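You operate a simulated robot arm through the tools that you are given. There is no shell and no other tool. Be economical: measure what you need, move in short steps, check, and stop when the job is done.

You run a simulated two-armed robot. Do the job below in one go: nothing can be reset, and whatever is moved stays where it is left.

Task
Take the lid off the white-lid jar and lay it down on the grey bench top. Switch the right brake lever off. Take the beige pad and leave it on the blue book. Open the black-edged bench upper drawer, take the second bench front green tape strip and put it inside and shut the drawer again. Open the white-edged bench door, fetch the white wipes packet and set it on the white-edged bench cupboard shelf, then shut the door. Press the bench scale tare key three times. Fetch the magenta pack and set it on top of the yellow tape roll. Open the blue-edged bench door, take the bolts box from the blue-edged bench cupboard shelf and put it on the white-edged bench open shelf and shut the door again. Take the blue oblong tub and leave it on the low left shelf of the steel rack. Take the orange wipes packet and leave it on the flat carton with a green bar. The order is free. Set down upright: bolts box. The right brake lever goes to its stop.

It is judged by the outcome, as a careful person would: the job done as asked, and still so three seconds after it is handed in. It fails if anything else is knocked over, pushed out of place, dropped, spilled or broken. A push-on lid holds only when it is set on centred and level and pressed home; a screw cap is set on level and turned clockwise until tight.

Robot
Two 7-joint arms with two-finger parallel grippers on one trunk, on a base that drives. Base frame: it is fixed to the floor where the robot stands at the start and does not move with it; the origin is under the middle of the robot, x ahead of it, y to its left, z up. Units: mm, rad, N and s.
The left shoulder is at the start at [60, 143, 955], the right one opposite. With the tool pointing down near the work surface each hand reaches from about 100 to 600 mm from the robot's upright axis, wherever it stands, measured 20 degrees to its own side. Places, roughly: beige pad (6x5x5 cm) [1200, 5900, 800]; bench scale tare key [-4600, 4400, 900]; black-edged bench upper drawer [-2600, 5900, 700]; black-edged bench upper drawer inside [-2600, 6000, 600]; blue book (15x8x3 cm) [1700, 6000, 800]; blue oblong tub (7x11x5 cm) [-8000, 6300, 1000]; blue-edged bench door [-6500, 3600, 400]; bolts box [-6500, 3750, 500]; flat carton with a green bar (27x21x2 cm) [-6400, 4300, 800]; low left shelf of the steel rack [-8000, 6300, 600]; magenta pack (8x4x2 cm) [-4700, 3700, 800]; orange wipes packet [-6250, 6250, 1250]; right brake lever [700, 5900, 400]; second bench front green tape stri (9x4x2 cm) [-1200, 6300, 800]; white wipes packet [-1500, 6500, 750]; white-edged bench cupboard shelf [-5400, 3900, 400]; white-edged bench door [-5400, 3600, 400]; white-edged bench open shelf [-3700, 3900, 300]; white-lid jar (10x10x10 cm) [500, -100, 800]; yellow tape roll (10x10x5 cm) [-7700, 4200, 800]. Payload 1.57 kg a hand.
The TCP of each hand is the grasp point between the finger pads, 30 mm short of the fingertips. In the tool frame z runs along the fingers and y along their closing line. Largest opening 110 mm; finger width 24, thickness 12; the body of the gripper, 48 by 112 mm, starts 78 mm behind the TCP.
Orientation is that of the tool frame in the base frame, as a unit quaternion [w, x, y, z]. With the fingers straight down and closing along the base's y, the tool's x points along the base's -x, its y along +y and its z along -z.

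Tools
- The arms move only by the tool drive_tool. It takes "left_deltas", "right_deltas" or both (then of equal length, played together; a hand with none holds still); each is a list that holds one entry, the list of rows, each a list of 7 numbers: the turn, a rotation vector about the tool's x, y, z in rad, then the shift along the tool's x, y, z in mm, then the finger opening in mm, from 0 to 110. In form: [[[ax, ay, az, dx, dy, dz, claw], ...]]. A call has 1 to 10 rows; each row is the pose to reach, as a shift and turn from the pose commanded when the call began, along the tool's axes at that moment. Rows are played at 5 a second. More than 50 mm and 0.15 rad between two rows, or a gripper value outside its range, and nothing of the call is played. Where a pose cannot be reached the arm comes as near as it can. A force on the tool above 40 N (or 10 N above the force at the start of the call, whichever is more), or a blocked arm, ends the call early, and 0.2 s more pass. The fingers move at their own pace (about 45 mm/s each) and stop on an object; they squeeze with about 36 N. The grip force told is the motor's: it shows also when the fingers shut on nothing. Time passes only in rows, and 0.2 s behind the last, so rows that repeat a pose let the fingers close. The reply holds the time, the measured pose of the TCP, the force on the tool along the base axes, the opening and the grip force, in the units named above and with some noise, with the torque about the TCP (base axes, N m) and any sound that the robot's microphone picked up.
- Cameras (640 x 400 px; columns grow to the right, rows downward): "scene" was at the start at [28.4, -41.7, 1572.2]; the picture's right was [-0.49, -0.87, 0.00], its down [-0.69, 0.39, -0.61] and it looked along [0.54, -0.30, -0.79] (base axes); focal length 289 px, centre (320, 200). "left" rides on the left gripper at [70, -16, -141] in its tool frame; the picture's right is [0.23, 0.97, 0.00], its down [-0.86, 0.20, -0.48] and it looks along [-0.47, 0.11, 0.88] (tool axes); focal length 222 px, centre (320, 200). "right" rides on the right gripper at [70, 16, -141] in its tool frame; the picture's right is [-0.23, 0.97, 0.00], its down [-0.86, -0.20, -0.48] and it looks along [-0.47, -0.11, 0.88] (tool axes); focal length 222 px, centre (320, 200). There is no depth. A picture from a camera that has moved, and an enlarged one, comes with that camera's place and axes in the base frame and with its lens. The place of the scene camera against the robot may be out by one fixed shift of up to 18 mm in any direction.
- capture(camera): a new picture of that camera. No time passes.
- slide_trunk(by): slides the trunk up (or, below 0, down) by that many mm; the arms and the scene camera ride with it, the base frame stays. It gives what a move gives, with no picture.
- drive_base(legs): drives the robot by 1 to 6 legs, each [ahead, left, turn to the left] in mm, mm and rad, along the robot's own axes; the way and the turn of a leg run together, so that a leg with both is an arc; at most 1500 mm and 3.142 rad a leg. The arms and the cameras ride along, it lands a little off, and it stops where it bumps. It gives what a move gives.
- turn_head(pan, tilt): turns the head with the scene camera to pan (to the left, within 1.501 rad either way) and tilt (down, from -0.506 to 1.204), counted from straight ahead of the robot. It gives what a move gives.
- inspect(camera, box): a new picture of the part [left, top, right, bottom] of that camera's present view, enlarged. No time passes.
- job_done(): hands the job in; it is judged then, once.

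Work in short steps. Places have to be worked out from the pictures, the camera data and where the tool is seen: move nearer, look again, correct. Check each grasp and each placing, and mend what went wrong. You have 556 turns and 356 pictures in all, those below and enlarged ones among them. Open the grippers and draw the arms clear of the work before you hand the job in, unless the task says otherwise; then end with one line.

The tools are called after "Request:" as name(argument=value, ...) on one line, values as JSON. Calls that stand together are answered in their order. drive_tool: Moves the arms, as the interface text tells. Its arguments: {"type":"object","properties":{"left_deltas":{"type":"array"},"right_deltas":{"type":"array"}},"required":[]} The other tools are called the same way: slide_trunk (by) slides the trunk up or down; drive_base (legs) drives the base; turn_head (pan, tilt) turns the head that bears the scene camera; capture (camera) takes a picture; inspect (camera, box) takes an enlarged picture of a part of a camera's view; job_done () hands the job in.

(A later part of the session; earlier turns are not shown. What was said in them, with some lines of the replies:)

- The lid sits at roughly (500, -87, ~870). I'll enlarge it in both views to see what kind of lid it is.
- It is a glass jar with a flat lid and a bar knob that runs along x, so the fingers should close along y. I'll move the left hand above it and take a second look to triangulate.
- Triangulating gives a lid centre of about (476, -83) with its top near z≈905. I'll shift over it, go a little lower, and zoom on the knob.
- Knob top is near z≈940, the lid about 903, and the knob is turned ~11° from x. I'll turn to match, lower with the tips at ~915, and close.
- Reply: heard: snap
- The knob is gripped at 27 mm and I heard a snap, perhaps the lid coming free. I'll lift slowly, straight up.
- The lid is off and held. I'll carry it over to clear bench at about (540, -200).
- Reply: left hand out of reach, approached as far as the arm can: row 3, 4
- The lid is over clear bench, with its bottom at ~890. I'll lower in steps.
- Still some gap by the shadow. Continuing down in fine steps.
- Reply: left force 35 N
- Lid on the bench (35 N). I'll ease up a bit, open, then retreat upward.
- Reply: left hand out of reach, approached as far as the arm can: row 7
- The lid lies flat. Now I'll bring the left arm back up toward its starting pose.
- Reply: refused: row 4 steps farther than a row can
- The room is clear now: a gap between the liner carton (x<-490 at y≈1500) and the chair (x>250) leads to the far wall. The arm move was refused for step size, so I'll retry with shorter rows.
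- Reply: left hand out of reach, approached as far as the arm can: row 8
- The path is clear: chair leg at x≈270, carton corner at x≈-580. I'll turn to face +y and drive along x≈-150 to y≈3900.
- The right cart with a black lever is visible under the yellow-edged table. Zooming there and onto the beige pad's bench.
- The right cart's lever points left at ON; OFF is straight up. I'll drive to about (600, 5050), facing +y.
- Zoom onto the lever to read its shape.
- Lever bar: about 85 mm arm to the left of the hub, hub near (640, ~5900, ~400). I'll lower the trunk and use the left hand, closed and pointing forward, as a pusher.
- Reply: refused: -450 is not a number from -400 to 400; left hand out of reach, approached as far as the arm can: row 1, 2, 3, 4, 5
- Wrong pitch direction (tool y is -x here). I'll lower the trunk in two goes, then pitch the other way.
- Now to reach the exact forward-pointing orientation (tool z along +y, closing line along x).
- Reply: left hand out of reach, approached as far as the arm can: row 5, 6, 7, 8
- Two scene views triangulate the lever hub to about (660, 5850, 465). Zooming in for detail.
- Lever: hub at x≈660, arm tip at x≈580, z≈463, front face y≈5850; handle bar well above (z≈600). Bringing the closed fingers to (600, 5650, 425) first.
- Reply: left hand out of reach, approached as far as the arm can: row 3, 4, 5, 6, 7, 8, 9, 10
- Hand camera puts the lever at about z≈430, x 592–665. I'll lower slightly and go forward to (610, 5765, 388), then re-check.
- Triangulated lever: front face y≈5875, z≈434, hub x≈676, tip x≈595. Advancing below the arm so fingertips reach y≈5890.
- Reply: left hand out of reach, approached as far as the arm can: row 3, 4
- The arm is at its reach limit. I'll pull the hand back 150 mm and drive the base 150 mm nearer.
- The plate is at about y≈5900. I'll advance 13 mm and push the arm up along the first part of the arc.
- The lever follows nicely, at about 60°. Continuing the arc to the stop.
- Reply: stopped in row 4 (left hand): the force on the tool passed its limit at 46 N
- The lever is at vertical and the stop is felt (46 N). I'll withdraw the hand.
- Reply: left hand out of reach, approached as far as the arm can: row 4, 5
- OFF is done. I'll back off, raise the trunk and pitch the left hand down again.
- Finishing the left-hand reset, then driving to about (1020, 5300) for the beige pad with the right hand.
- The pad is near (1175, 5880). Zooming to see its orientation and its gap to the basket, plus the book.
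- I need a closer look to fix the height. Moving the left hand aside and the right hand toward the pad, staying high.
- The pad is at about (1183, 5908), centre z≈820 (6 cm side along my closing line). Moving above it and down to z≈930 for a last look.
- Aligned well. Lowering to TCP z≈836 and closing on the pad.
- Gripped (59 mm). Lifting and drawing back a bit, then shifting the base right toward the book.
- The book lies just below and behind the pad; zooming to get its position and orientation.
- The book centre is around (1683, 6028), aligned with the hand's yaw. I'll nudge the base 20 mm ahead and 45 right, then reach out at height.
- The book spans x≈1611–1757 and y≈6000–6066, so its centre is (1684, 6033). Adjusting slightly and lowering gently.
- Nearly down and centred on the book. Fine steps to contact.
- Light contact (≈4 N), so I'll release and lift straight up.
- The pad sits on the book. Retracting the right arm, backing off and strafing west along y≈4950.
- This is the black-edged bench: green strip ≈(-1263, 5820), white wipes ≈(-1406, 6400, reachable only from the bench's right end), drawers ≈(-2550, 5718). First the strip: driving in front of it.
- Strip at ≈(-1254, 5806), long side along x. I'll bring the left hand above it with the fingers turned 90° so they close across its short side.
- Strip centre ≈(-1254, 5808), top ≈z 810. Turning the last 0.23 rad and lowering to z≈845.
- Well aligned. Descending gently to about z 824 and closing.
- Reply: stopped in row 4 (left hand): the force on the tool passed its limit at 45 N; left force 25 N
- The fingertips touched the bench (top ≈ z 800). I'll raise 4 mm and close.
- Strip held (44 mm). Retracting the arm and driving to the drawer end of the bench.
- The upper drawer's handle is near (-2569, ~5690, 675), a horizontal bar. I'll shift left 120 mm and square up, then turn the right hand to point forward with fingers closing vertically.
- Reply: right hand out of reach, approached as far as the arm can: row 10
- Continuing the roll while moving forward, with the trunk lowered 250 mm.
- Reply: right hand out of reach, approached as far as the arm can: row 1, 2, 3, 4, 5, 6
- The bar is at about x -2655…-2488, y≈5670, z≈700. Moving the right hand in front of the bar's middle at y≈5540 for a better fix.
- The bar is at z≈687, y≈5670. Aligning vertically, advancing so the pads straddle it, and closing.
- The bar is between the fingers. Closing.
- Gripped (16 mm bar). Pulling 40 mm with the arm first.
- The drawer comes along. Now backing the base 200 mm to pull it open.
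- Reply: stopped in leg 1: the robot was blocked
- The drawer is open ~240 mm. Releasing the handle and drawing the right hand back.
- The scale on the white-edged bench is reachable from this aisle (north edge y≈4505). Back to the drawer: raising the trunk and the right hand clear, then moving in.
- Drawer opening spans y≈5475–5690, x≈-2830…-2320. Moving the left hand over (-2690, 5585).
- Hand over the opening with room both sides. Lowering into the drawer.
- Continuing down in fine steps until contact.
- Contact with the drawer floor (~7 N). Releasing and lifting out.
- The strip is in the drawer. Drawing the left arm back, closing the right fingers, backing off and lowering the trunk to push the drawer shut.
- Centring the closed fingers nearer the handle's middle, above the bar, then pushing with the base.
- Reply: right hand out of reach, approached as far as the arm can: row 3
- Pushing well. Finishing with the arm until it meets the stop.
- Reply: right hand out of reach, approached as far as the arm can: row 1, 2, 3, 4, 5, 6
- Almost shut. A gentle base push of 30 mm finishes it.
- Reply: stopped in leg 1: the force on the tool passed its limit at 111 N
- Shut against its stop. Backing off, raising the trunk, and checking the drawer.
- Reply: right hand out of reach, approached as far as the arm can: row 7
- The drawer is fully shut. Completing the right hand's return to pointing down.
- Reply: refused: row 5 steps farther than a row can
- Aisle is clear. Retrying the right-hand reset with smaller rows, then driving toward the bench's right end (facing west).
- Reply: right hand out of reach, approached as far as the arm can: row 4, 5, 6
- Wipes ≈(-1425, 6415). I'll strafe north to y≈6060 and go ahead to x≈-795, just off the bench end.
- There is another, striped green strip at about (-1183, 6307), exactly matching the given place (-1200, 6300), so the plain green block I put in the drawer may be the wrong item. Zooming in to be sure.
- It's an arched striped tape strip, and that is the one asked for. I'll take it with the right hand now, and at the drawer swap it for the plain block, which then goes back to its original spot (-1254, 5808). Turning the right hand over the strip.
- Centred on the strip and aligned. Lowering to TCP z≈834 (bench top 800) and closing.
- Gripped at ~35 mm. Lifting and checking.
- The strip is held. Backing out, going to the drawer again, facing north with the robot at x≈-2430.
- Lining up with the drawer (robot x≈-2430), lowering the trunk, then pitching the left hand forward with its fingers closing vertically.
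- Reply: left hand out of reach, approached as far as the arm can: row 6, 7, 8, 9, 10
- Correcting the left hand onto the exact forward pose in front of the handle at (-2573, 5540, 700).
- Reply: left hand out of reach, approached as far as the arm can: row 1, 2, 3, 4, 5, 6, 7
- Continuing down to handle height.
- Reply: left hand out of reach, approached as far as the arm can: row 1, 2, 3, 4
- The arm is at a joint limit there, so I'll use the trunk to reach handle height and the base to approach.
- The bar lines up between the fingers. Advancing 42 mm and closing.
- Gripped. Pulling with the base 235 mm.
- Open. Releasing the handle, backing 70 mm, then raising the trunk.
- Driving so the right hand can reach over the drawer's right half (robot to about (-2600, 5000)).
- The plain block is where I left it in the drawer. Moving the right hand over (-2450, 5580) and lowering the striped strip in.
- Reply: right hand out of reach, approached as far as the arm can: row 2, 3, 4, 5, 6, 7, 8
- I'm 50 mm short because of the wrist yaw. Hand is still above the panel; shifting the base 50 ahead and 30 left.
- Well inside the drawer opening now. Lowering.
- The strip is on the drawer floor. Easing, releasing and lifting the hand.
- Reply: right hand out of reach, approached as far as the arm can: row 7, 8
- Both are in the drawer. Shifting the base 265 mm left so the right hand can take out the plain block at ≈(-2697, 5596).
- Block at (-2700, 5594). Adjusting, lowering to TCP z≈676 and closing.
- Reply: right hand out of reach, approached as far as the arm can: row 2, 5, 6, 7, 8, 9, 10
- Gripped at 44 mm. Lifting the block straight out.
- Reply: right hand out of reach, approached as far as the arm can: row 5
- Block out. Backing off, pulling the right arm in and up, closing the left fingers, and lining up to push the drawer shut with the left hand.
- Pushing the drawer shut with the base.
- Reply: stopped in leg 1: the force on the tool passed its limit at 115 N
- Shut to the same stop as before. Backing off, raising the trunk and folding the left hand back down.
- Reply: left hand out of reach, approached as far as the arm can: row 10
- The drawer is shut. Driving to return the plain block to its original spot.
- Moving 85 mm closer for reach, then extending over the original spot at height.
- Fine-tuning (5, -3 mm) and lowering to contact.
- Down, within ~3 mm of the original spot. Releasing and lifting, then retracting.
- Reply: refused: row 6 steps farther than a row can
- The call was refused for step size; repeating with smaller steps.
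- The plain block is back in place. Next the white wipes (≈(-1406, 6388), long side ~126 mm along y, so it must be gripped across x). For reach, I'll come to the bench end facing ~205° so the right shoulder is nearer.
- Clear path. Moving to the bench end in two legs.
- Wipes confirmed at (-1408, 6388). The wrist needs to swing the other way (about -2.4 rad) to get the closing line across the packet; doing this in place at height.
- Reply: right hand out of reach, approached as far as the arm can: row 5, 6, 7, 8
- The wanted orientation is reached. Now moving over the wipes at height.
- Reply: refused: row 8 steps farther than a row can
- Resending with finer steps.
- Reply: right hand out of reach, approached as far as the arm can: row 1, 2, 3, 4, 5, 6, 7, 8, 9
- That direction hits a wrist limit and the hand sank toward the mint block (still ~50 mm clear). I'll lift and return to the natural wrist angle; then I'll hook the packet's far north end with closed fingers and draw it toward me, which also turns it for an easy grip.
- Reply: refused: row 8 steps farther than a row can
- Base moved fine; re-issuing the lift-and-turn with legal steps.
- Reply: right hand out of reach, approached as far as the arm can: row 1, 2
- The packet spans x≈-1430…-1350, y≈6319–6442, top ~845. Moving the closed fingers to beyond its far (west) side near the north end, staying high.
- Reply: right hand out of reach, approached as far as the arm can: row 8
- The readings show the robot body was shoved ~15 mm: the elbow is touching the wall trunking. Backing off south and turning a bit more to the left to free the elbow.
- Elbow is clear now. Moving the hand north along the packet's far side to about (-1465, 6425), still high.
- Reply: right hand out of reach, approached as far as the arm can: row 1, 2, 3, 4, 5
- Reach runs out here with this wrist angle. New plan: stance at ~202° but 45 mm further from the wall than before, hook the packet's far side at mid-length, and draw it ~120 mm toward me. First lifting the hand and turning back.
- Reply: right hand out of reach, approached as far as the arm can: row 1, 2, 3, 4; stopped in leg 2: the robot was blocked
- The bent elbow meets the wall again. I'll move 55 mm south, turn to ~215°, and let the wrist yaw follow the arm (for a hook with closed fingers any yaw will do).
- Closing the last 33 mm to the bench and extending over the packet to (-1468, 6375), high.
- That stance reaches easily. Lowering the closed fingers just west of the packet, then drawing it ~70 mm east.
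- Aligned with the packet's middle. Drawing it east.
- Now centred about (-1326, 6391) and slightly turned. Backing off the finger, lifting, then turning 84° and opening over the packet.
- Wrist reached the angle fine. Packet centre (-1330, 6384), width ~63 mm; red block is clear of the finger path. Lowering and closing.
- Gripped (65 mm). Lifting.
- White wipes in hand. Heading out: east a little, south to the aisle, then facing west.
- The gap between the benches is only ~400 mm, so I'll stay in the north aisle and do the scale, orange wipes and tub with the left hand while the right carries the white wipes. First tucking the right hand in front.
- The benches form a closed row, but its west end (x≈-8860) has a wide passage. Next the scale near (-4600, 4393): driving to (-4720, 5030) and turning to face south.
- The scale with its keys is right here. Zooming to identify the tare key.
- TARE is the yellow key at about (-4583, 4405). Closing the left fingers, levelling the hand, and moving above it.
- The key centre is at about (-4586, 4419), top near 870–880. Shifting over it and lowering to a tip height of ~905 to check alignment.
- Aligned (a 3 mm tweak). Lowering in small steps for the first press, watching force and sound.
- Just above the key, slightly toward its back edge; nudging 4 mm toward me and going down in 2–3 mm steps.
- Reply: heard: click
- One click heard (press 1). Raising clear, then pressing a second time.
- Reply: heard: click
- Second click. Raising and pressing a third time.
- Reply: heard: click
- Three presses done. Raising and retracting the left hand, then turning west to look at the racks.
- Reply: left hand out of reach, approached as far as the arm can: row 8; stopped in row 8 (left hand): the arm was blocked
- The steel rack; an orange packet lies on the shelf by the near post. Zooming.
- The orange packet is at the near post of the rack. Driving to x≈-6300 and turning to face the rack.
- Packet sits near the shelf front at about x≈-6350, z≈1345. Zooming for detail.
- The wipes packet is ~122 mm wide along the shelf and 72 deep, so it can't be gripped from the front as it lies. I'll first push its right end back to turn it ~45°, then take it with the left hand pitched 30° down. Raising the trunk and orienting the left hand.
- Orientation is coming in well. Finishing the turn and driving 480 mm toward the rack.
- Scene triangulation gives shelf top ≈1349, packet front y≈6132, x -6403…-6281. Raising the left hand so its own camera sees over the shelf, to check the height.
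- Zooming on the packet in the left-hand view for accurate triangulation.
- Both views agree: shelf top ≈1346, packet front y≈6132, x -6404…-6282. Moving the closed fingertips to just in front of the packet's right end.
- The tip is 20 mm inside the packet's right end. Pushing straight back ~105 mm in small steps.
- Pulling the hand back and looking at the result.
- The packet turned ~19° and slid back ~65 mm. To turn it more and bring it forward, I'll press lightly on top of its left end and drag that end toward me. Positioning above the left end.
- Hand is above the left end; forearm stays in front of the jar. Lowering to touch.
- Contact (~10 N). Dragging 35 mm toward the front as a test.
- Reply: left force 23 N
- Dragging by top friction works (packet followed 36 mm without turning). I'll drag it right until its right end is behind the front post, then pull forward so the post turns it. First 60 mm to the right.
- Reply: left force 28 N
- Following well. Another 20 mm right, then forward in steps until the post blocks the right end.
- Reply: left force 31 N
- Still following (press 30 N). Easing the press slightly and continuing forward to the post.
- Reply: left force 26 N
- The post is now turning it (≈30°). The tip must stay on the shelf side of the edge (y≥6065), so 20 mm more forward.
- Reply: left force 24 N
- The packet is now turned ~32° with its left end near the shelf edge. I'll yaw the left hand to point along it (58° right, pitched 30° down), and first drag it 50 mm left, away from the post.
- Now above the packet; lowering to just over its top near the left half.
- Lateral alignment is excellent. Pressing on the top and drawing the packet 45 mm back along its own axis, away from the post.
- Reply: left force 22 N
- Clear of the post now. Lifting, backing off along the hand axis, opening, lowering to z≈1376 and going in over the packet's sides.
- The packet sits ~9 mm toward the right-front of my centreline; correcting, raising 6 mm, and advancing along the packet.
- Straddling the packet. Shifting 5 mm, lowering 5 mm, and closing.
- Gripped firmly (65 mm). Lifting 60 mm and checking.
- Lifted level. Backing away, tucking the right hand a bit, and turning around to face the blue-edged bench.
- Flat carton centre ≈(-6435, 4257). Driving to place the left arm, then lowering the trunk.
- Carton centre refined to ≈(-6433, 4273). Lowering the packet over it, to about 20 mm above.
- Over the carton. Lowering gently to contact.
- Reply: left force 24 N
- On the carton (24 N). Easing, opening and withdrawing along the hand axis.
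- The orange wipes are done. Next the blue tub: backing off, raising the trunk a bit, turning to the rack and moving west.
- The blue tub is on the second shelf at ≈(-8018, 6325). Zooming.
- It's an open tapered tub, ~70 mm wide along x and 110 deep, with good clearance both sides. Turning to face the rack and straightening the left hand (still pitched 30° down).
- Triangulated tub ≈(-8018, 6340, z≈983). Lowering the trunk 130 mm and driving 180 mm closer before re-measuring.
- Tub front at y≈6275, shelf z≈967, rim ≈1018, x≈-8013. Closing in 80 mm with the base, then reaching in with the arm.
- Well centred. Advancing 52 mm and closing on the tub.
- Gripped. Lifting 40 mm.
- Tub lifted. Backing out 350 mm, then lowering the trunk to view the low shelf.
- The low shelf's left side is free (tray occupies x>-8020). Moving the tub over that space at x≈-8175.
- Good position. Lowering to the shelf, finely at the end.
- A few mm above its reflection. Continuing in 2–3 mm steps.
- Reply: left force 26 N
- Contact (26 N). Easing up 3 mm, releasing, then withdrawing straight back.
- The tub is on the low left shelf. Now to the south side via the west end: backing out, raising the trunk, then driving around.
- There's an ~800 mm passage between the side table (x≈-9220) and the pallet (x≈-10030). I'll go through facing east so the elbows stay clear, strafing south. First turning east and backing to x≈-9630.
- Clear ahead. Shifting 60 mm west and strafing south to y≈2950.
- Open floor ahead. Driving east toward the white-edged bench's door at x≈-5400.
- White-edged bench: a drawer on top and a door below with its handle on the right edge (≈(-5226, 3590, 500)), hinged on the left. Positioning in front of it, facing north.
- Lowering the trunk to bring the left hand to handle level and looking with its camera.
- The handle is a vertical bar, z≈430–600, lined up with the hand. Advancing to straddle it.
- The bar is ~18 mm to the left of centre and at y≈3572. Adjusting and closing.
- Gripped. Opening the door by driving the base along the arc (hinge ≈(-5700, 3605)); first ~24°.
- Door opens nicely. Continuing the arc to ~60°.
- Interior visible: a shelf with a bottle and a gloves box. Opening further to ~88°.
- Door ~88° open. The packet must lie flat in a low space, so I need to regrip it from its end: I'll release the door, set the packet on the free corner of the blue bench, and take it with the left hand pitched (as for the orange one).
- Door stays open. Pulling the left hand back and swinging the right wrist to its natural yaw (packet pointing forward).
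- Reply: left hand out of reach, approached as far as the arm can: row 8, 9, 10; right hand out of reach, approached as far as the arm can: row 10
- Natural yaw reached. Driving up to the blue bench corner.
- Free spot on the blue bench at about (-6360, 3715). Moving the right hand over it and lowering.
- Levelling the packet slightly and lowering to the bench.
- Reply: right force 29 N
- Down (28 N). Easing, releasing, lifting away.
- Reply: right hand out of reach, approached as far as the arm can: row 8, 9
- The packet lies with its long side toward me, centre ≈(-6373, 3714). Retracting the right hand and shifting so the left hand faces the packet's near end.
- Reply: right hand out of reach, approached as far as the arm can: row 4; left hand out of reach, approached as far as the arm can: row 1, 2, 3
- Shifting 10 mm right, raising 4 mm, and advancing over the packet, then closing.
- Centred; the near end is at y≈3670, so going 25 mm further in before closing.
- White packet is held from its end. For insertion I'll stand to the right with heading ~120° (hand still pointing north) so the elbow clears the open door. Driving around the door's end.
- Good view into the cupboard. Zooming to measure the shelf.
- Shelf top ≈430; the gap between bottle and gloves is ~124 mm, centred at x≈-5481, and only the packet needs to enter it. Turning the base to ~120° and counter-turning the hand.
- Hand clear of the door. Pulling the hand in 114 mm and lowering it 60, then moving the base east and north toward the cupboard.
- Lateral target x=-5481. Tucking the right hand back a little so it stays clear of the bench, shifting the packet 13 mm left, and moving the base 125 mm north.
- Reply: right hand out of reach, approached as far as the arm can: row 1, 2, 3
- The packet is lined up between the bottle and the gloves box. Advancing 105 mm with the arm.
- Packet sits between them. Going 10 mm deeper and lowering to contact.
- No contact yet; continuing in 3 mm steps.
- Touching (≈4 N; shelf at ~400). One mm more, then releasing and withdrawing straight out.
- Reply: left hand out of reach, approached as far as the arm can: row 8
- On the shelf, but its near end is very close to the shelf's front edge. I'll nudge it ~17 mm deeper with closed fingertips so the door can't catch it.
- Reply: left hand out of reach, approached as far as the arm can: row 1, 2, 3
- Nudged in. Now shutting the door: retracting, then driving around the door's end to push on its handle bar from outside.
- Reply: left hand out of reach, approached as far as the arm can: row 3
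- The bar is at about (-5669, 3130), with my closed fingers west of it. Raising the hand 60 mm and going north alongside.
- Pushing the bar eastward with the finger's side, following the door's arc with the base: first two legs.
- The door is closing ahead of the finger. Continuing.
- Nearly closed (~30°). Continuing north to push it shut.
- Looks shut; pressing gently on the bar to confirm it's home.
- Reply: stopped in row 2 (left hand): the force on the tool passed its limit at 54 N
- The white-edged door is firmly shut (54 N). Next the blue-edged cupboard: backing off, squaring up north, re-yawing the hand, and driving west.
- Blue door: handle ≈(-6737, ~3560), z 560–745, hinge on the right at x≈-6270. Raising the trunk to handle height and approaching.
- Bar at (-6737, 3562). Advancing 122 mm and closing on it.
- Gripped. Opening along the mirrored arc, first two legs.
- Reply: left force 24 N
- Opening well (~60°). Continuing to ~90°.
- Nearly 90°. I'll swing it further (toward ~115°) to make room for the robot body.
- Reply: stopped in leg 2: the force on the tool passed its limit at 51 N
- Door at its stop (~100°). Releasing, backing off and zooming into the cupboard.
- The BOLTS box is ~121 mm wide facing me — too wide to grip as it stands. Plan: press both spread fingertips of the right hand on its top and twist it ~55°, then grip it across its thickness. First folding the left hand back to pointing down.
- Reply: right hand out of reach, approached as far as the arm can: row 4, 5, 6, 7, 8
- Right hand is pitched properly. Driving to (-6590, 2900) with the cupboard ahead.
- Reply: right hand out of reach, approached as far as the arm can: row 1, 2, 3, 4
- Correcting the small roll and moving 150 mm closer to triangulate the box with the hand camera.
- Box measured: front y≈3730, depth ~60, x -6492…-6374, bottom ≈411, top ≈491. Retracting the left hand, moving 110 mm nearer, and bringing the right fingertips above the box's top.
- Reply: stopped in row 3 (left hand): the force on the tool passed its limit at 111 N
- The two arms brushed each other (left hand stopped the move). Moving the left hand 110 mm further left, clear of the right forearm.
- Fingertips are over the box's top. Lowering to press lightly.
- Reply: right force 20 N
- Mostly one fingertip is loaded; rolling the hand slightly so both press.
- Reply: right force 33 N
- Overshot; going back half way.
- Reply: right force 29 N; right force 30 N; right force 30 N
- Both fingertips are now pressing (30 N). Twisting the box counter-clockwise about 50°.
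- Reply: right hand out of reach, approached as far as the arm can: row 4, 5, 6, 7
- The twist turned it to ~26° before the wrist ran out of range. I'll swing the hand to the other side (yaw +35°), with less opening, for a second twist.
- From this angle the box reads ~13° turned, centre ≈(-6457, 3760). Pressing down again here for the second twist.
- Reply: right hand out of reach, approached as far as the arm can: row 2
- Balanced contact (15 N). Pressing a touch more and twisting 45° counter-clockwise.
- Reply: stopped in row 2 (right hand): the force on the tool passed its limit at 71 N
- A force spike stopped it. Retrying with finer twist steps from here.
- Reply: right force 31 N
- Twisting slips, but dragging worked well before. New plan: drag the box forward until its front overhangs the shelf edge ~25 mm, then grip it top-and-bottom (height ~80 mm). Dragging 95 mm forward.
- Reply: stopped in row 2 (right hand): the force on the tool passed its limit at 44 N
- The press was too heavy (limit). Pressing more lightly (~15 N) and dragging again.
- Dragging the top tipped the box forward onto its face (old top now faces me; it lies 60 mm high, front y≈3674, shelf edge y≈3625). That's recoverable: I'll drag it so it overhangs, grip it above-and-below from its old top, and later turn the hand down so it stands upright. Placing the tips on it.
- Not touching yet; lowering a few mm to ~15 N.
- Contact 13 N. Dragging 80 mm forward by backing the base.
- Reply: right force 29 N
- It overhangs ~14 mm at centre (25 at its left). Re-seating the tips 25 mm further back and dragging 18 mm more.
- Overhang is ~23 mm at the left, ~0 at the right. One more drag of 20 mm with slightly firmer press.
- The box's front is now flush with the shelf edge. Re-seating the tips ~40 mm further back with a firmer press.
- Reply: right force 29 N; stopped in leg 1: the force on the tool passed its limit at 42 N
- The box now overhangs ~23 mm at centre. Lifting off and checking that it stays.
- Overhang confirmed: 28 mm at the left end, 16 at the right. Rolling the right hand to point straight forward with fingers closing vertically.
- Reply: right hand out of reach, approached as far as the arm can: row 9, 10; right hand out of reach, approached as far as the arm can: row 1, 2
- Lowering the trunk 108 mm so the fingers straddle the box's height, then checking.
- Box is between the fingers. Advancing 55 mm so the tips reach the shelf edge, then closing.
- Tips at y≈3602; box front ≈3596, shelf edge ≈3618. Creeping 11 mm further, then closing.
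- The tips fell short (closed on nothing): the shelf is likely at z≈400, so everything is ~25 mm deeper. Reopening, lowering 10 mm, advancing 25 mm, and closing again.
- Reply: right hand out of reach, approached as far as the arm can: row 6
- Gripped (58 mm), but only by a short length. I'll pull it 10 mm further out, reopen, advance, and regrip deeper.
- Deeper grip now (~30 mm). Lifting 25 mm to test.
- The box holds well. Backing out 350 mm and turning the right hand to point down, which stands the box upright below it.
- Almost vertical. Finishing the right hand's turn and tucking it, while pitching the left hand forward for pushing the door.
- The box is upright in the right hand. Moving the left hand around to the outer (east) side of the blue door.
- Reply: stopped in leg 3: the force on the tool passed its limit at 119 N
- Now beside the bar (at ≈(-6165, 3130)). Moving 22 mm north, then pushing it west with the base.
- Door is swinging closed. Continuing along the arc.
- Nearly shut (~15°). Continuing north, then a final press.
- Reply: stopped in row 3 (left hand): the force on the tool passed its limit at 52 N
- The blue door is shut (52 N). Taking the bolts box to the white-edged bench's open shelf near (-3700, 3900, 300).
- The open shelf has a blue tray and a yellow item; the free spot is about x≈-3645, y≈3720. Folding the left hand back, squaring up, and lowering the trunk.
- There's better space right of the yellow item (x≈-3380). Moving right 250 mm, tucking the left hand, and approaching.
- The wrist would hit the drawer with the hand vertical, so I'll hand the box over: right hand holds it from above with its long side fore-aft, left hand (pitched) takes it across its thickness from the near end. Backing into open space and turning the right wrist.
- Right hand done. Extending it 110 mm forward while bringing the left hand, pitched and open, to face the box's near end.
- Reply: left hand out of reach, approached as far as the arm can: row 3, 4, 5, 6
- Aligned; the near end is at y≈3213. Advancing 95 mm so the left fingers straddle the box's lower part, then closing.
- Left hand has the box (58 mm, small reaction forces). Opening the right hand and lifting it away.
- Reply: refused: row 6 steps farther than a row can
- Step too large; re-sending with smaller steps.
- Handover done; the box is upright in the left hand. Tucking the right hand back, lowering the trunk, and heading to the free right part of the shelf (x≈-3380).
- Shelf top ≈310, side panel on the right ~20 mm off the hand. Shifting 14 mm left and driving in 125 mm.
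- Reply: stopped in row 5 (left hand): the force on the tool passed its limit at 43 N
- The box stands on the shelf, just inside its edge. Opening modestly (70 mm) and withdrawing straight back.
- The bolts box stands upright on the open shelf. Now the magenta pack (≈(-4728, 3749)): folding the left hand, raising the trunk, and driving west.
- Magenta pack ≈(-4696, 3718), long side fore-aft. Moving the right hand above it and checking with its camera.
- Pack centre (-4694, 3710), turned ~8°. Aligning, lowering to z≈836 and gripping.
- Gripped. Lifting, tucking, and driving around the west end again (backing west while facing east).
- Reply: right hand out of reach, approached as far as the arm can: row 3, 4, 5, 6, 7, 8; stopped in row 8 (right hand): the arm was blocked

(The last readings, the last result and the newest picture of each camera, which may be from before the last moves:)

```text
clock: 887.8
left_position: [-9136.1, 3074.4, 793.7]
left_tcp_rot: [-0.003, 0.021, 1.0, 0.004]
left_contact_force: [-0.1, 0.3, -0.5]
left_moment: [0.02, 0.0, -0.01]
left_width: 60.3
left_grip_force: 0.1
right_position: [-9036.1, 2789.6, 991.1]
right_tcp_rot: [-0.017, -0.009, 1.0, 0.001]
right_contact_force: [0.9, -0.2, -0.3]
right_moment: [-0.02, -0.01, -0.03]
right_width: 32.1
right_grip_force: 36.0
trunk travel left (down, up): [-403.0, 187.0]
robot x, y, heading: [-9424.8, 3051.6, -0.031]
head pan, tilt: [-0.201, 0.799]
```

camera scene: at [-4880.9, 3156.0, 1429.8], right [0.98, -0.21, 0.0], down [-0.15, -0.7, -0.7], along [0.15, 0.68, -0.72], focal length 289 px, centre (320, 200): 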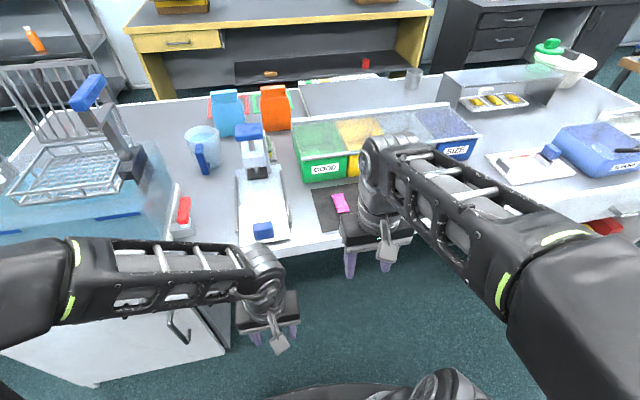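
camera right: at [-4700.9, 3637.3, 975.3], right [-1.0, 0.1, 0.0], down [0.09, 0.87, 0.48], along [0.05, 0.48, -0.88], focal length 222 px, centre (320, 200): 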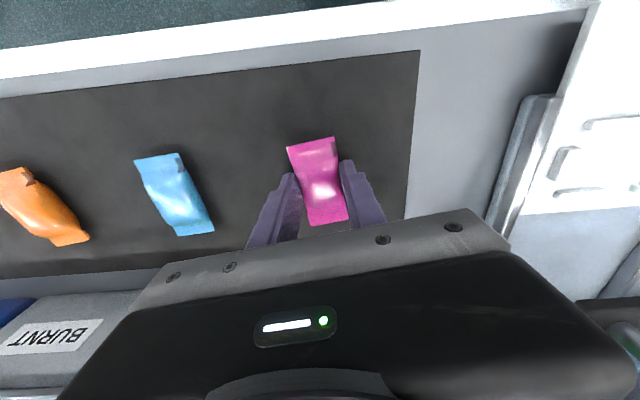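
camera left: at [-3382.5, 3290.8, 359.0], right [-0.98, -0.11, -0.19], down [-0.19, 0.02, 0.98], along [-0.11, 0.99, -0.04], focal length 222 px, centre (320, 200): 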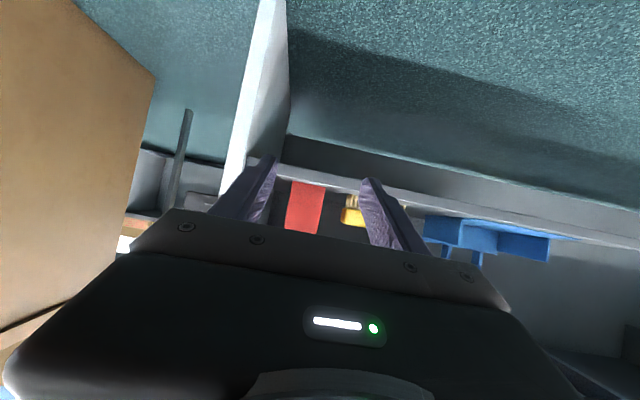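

At (-9425, 3052). Backing to x≈-9635, squaring up, and strafing north through the passage.

Request:
drive_base(legs=[[-210, 0, 0.031], [0, 1500, 0], [0, 215, 0]])

Request:
drive_base(legs=[[1500, 40, 0], [560, 0, 0]])

```text
clock: 897.6
left_position: [-9363.1, 4788.6, 794.5]
left_tcp_rot: [-0.003, -0.007, 1.0, 0.003]
left_contact_force: [0.0, -0.3, 0.3]
left_moment: [-0.06, -0.02, 0.02]
left_width: 60.2
left_grip_force: 0.1
right_position: [-9247.5, 4509.7, 990.5]
right_tcp_rot: [-0.018, -0.037, 0.999, 0.001]
right_contact_force: [-0.5, 0.3, 0.7]
right_moment: [-0.03, -0.02, 0.01]
right_width: 32.6
right_grip_force: 36.3
trunk travel left (down, up): [-403.0, 187.0]
robot x, y, heading: [-9648.8, 4752.2, 0.03]
head pan, tilt: [-0.201, 0.799]
```

```text
refused: leg 1 is longer than a leg can be; nothing moved
```

Through the passage. Driving east to x≈-7575 and turning to face south at the yellow roll.

Request:
drive_base(legs=[[1480, 0, 0], [590, 0, 0], [0, 0, -1.6]])

Request:
turn_head(pan=-0.2, tilt=0.7)

Request:
capture(camera="scene")

```text
clock: 911.6
left_position: [-7563.4, 4556.9, 794.8]
left_tcp_rot: [0.001, 0.697, 0.717, 0.004]
left_contact_force: [-0.7, 1.1, -0.1]
left_moment: [0.0, 0.03, 0.0]
left_width: 59.9
left_grip_force: 0.0
right_position: [-7841.0, 4437.6, 989.1]
right_tcp_rot: [-0.012, 0.675, 0.738, 0.014]
right_contact_force: [-0.1, 0.9, 0.1]
right_moment: [0.02, 0.01, 0.0]
right_width: 32.5
right_grip_force: 36.1
trunk travel left (down, up): [-403.0, 187.0]
robot x, y, heading: [-7611.1, 4837.8, -1.531]
head pan, tilt: [-0.201, 0.799]
```

```text
clock: 912.3
left_position: [-7563.6, 4557.7, 793.8]
left_tcp_rot: [0.001, 0.697, 0.717, 0.004]
left_contact_force: [0.3, -1.1, -0.3]
left_moment: [0.0, 0.0, 0.0]
left_width: 59.8
left_grip_force: 0.0
right_position: [-7841.3, 4438.6, 990.2]
right_tcp_rot: [-0.011, 0.675, 0.738, 0.013]
right_contact_force: [0.2, 0.1, -0.9]
right_moment: [0.02, 0.0, -0.03]
right_width: 32.7
right_grip_force: 36.2
trunk travel left (down, up): [-403.0, 187.0]
robot x, y, heading: [-7605.6, 4840.4, -1.531]
head pan, tilt: [-0.201, 0.7]
```

```text
31 pictures are left
camera scene: at [-7629.2, 4782.8, 1438.0], right [-0.99, 0.16, 0.0], down [0.1, 0.64, -0.76], along [-0.12, -0.75, -0.64], focal length 289 px, centre (320, 200)
```

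scene: 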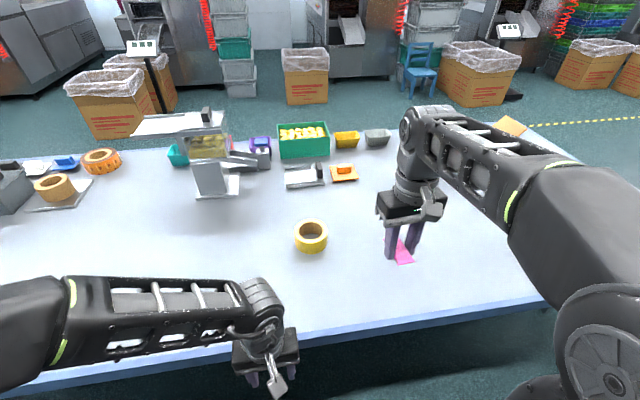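

Roll centre ≈(-7692, 4231). Moving 55 mm nearer and bringing the pack above the roll, high.

Request:
drive_base(legs=[[55, 0, 0]])

Request:
drive_tool(right_deltas=[[[0, 0, 0, -33, 26, 0, 15], [0, 0, 0, -66, 53, 5, 15], [0, 0, 0, -99, 80, 10, 15], [0, 0, 0, -132, 106, 15, 15], [0, 0, 0, -165, 133, 25, 15]]])

Request:
capture(camera="scene")

Request:
capture(camera="right")

```text
clock: 913.3
left_position: [-7562.8, 4517.6, 794.5]
left_tcp_rot: [-0.004, 0.701, 0.713, 0.008]
left_contact_force: [0.2, 0.3, 1.0]
left_moment: [-0.05, 0.07, -0.02]
left_width: 59.8
left_grip_force: 0.1
right_position: [-7839.0, 4392.6, 989.9]
right_tcp_rot: [-0.011, 0.675, 0.738, 0.013]
right_contact_force: [0.2, 0.6, -1.5]
right_moment: [-0.02, 0.05, 0.02]
right_width: 32.6
right_grip_force: 35.6
trunk travel left (down, up): [-403.0, 187.0]
robot x, y, heading: [-7606.3, 4797.3, -1.529]
head pan, tilt: [-0.201, 0.7]
stopped in leg 1: the force on the tool passed its limit at 74 N (the readings are from after the stop); the commanded pose is now the measured one
```

```text
clock: 914.5
left_position: [-7563.3, 4518.5, 794.3]
left_tcp_rot: [-0.003, 0.7, 0.714, 0.009]
left_contact_force: [-0.4, 0.3, -0.5]
left_moment: [0.0, 0.02, 0.0]
left_width: 60.2
left_grip_force: 0.0
right_position: [-7742.4, 4293.1, 973.4]
right_tcp_rot: [-0.008, 0.675, 0.738, 0.009]
right_contact_force: [0.1, 0.8, 0.0]
right_moment: [-0.01, -0.02, 0.0]
right_width: 32.4
right_grip_force: 36.2
right hand out of reach, approached as far as the arm can: row 4, 5
trunk travel left (down, up): [-403.0, 187.0]
robot x, y, heading: [-7606.5, 4795.3, -1.532]
head pan, tilt: [-0.201, 0.7]
```

```text
30 pictures are left
camera scene: at [-7627.6, 4737.6, 1438.0], right [-0.99, 0.16, 0.0], down [0.1, 0.64, -0.77], along [-0.12, -0.76, -0.64], focal length 289 px, centre (320, 200)
```

scene: 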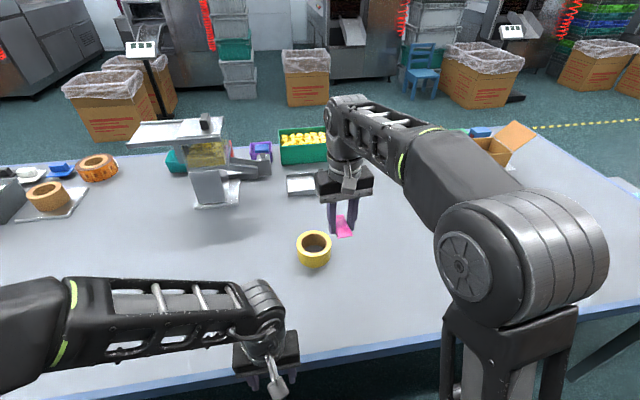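

```text
29 pictures are left
camera right: at [-7733.0, 4360.3, 1117.3], right [0.99, -0.14, 0.0], down [-0.12, -0.88, 0.46], along [-0.07, -0.45, -0.89], focal length 222 px, centre (320, 200)
```

right: 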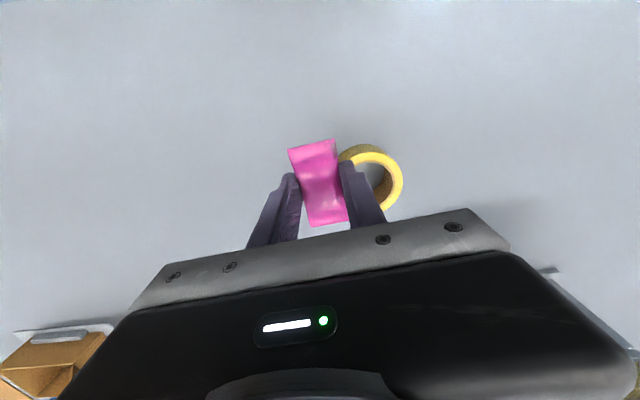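

The left hand brushed the bench edge; raising it out of the way. The roll is at ≈(-7686, 4245); shifting the base 56 mm left (east) and 15 ahead.

Request:
drive_tool(left_deltas=[[[0, 0, 0, 10, 0, -40, 60], [0, 0, 0, 20, 0, -80, 60], [0, 0, 0, 20, 0, -120, 60]]])

Request:
drive_base(legs=[[15, 56, 0]])

Request:
drive_tool(right_deltas=[[[0, 0, 0, -15, 0, 10, 15], [0, 0, 0, -32, 0, 20, 15], [0, 0, 0, -32, 0, 40, 15]]])

Request:
capture(camera="right")

```text
clock: 915.3
left_position: [-7557.6, 4527.6, 908.6]
left_tcp_rot: [-0.011, 0.69, 0.723, 0.022]
left_contact_force: [-2.1, 1.9, 5.4]
left_moment: [-0.2, -0.1, -0.06]
left_width: 60.1
left_grip_force: 0.0
left hand out of reach, approached as far as the arm can: row 2
right_position: [-7739.9, 4289.4, 971.5]
right_tcp_rot: [-0.012, 0.675, 0.738, 0.01]
right_contact_force: [0.2, -2.7, -0.2]
right_moment: [0.21, 0.1, 0.01]
right_width: 32.8
right_grip_force: 35.9
trunk travel left (down, up): [-403.0, 187.0]
robot x, y, heading: [-7608.7, 4795.5, -1.538]
head pan, tilt: [-0.201, 0.7]
```

```text
clock: 916.2
left_position: [-7508.5, 4523.1, 914.7]
left_tcp_rot: [-0.003, 0.7, 0.714, 0.009]
left_contact_force: [0.5, -0.5, -0.3]
left_moment: [0.03, 0.04, 0.04]
left_width: 59.9
left_grip_force: 0.0
right_position: [-7684.7, 4279.8, 974.9]
right_tcp_rot: [-0.01, 0.674, 0.738, 0.009]
right_contact_force: [1.0, 0.4, 0.1]
right_moment: [0.04, 0.04, 0.02]
right_width: 32.7
right_grip_force: 36.3
trunk travel left (down, up): [-403.0, 187.0]
robot x, y, heading: [-7545.0, 4781.4, -1.531]
head pan, tilt: [-0.201, 0.7]
```

```text
clock: 917.0
left_position: [-7511.1, 4524.0, 915.5]
left_tcp_rot: [-0.002, 0.699, 0.715, 0.009]
left_contact_force: [0.1, -0.8, 0.3]
left_moment: [0.02, -0.02, 0.04]
left_width: 60.0
left_grip_force: 0.2
right_position: [-7683.5, 4248.4, 932.8]
right_tcp_rot: [-0.01, 0.674, 0.738, 0.011]
right_contact_force: [-0.2, -0.3, -1.7]
right_moment: [-0.02, -0.02, 0.0]
right_width: 32.4
right_grip_force: 35.8
trunk travel left (down, up): [-403.0, 187.0]
robot x, y, heading: [-7548.6, 4778.4, -1.533]
head pan, tilt: [-0.201, 0.7]
```

```text
28 pictures are left
camera right: at [-7674.0, 4315.4, 1075.9], right [0.99, -0.14, 0.0], down [-0.12, -0.88, 0.45], along [-0.07, -0.45, -0.89], focal length 222 px, centre (320, 200)
```

right: 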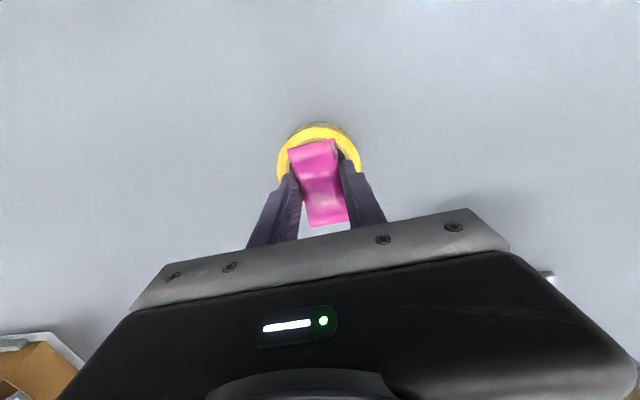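

Nearly centred over the roll. A (−4, −6 mm) correction, then lowering to contact.

Request:
drive_tool(right_deltas=[[[0, 0, 0, -5.7, -4, 15, 15], [0, 0, 0, -5.7, -4, 32, 15], [0, 0, 0, -5.7, -4, 42, 15], [0, 0, 0, -5.7, -4, 46, 15], [0, 0, 0, -5.7, -4, 49, 15], [0, 0, 0, -5.7, -4, 52, 15]]])

Request:
inspect(camera="right", box=[240, 90, 410, 240])

```text
clock: 918.5
left_position: [-7509.8, 4522.5, 914.5]
left_tcp_rot: [-0.002, 0.7, 0.714, 0.01]
left_contact_force: [0.1, 0.2, 0.3]
left_moment: [-0.01, 0.02, 0.03]
left_width: 60.2
left_grip_force: 0.1
right_position: [-7686.4, 4243.7, 880.8]
right_tcp_rot: [-0.008, 0.674, 0.738, 0.011]
right_contact_force: [-1.2, 0.2, -0.1]
right_moment: [0.01, 0.01, -0.02]
right_width: 32.5
right_grip_force: 36.2
trunk travel left (down, up): [-403.0, 187.0]
robot x, y, heading: [-7546.2, 4783.0, -1.531]
head pan, tilt: [-0.201, 0.7]
```

```text
2.67 times, centred on (325, 165) of right
camera zoom: at [-7676.3, 4311.3, 1024.4], right [0.99, -0.14, 0.0], down [-0.12, -0.88, 0.45], along [-0.07, -0.45, -0.89], focal length 592 px, centre (307, 293)
```

zoom: 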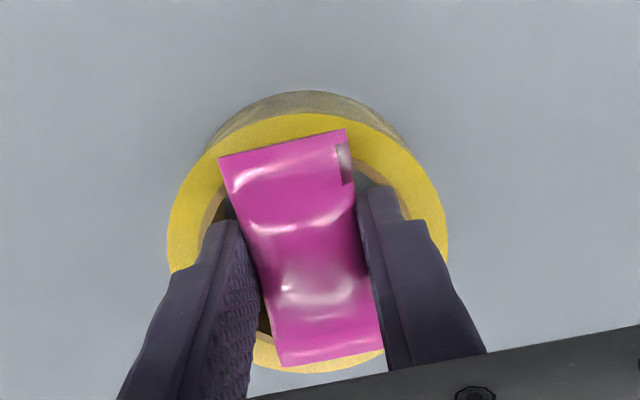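

The pack lies right across the roll's middle. Continuing down to contact.

Request:
drive_tool(right_deltas=[[[0, 0, 0, 0, 0, 2, 15], [0, 0, 0, 0, 0, 4, 15], [0, 0, 0, 0, 0, 6, 15], [0, 0, 0, 0, 0, 8, 15], [0, 0, 0, 0, 0, 10, 15]]])

```text
clock: 919.6
left_position: [-7508.5, 4523.5, 915.9]
left_tcp_rot: [-0.002, 0.699, 0.715, 0.008]
left_contact_force: [0.3, 0.0, 0.0]
left_moment: [-0.02, 0.03, 0.03]
left_width: 59.7
left_grip_force: 0.0
right_position: [-7686.8, 4245.6, 874.9]
right_tcp_rot: [-0.006, 0.674, 0.739, 0.008]
right_contact_force: [-3.2, -1.9, 33.9]
right_moment: [0.46, 0.2, 0.02]
right_width: 32.6
right_grip_force: 36.4
trunk travel left (down, up): [-403.0, 187.0]
robot x, y, heading: [-7549.2, 4784.4, -1.53]
head pan, tilt: [-0.201, 0.7]
```

On the roll (34 N). Raising 4 mm to relieve, opening only slightly (to stay clear of the ring), and lifting straight up.

Request:
drive_tool(right_deltas=[[[0, 0, 0, 0, 0, 1, 15], [0, 0, 0, 0, 0, 1, 40], [0, 0, 0, 0, 0, 1, 42], [0, 0, 0, 0, 0, -10, 42], [0, 0, 0, 0, 0, -40, 45], [0, 0, 0, 0, 0, -80, 60], [0, 0, 0, 20, 0, -105, 60]]])

Request:
capture(camera="right")

```text
clock: 920.1
left_position: [-7509.1, 4524.3, 915.8]
left_tcp_rot: [-0.002, 0.7, 0.714, 0.008]
left_contact_force: [-0.2, 0.3, 0.3]
left_moment: [-0.02, -0.02, 0.0]
left_width: 59.9
left_grip_force: 0.0
right_position: [-7685.7, 4244.2, 875.5]
right_tcp_rot: [-0.004, 0.674, 0.738, 0.008]
right_contact_force: [-0.8, 4.2, 18.4]
right_moment: [0.33, 0.02, -0.03]
right_width: 33.6
right_grip_force: 0.1
trunk travel left (down, up): [-403.0, 187.0]
robot x, y, heading: [-7549.7, 4780.1, -1.528]
head pan, tilt: [-0.201, 0.7]
stopped in row 2 (right hand): the force on the tool passed its limit at 49 N (the readings are from after the stop); the commanded pose is now the measured one
```

```text
26 pictures are left
camera right: at [-7676.4, 4312.9, 1018.0], right [0.99, -0.14, 0.0], down [-0.12, -0.88, 0.46], along [-0.06, -0.46, -0.89], focal length 222 px, centre (320, 200)
```

right: 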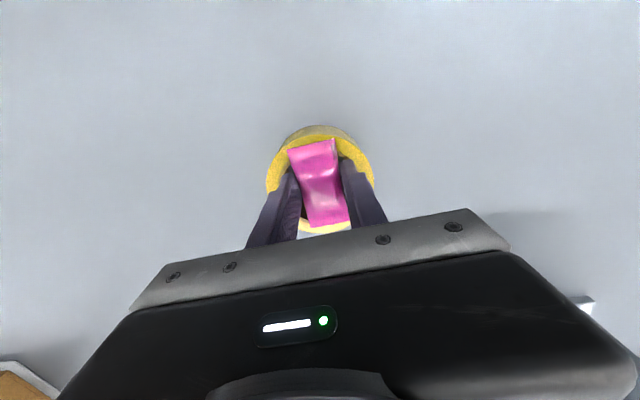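

I pressed the wrong way by 1 mm; now easing upward, then opening and lifting.

Request:
drive_tool(right_deltas=[[[0, 0, 0, 0, 0, -2, 34], [0, 0, 0, 0, 0, -3, 42], [0, 0, 0, 0, 0, -3, 42], [0, 0, 0, 0, 0, -12, 42], [0, 0, 0, 0, 0, -40, 45], [0, 0, 0, 0, 0, -80, 60], [0, 0, 0, 20, 0, -105, 60]]])

Request:
capture(camera="right")

```text
clock: 921.7
left_position: [-7508.8, 4522.5, 914.8]
left_tcp_rot: [-0.003, 0.7, 0.714, 0.01]
left_contact_force: [-0.3, -0.2, 0.0]
left_moment: [0.0, -0.02, 0.0]
left_width: 60.2
left_grip_force: 0.1
right_position: [-7684.7, 4246.2, 963.4]
right_tcp_rot: [-0.006, 0.674, 0.739, 0.008]
right_contact_force: [-0.9, 0.6, -0.1]
right_moment: [0.01, 0.02, 0.0]
right_width: 60.3
right_grip_force: 0.1
right hand out of reach, approached as far as the arm can: row 7
trunk travel left (down, up): [-403.0, 187.0]
robot x, y, heading: [-7550.9, 4782.5, -1.531]
head pan, tilt: [-0.201, 0.7]
```

```text
25 pictures are left
camera right: at [-7675.8, 4315.6, 1104.8], right [0.99, -0.14, 0.0], down [-0.12, -0.88, 0.46], along [-0.06, -0.46, -0.89], focal length 222 px, centre (320, 200)
```

right: 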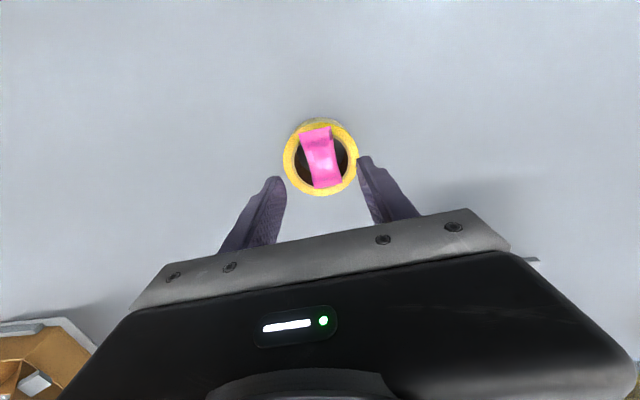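

Zooming to check that the pack rests on the ring.

Request:
inspect(camera="right", box=[260, 100, 380, 210])

```text
3.64 times, centred on (320, 155) of right
camera zoom: at [-7675.8, 4315.6, 1104.8], right [0.99, -0.14, 0.0], down [-0.12, -0.88, 0.46], along [-0.06, -0.46, -0.89], focal length 808 px, centre (320, 364)
```

zoom: 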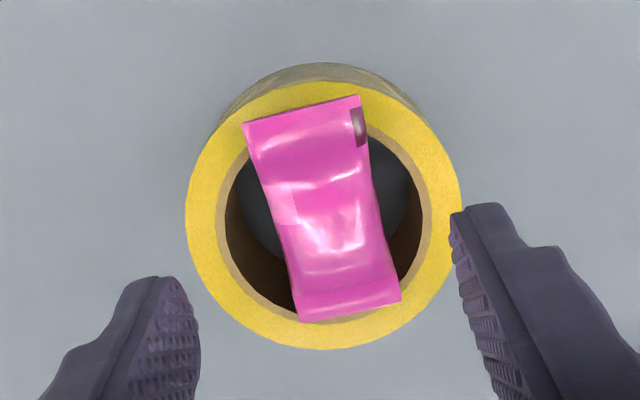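

Both ends rest on the yellow ring. Backing the robot away so the arms are clear, then handing in.

Request:
drive_base(legs=[[-250, 0, 0]])

Request:
capture(camera="scene")

```text
clock: 923.5
left_position: [-7518.3, 4768.8, 915.3]
left_tcp_rot: [-0.003, 0.701, 0.713, 0.009]
left_contact_force: [0.5, 0.3, 0.3]
left_moment: [0.01, -0.03, 0.02]
left_width: 59.9
left_grip_force: 0.1
right_position: [-7695.4, 4493.7, 961.6]
right_tcp_rot: [-0.005, 0.676, 0.737, 0.007]
right_contact_force: [-0.2, -0.1, 0.4]
right_moment: [-0.01, -0.02, -0.04]
right_width: 59.9
right_grip_force: 0.1
trunk travel left (down, up): [-403.0, 187.0]
robot x, y, heading: [-7556.3, 5027.2, -1.53]
head pan, tilt: [-0.201, 0.7]
```

```text
23 pictures are left
camera scene: at [-7580.5, 4970.4, 1438.0], right [-0.99, 0.16, 0.0], down [0.1, 0.64, -0.77], along [-0.12, -0.76, -0.64], focal length 289 px, centre (320, 200)
```

scene: 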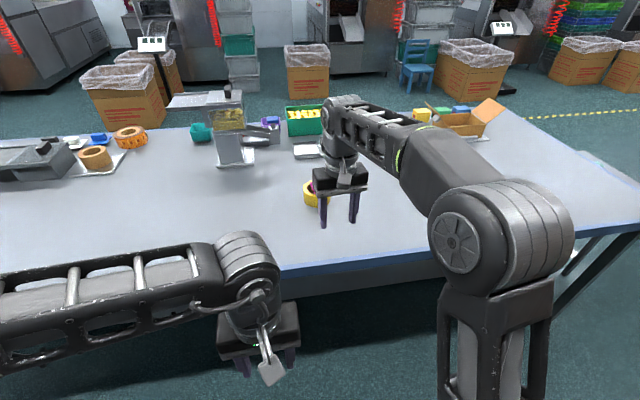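

The arms are clear, both grippers are open, and every part of the job has been carried out, so I'm handing it in.

Request:
job_done()

```text
The job is handed in.
```

I finished all ten tasks and handed the job in. Three slips to know about: I first put the wrong green block in the drawer, then returned it to within about 3 mm of its spot; the bolts box tipped over in its cupboard before I stood it upright on the open shelf; and the arms or hands bumped bench edges, the wall and each other a few times, with nothing seen to move.
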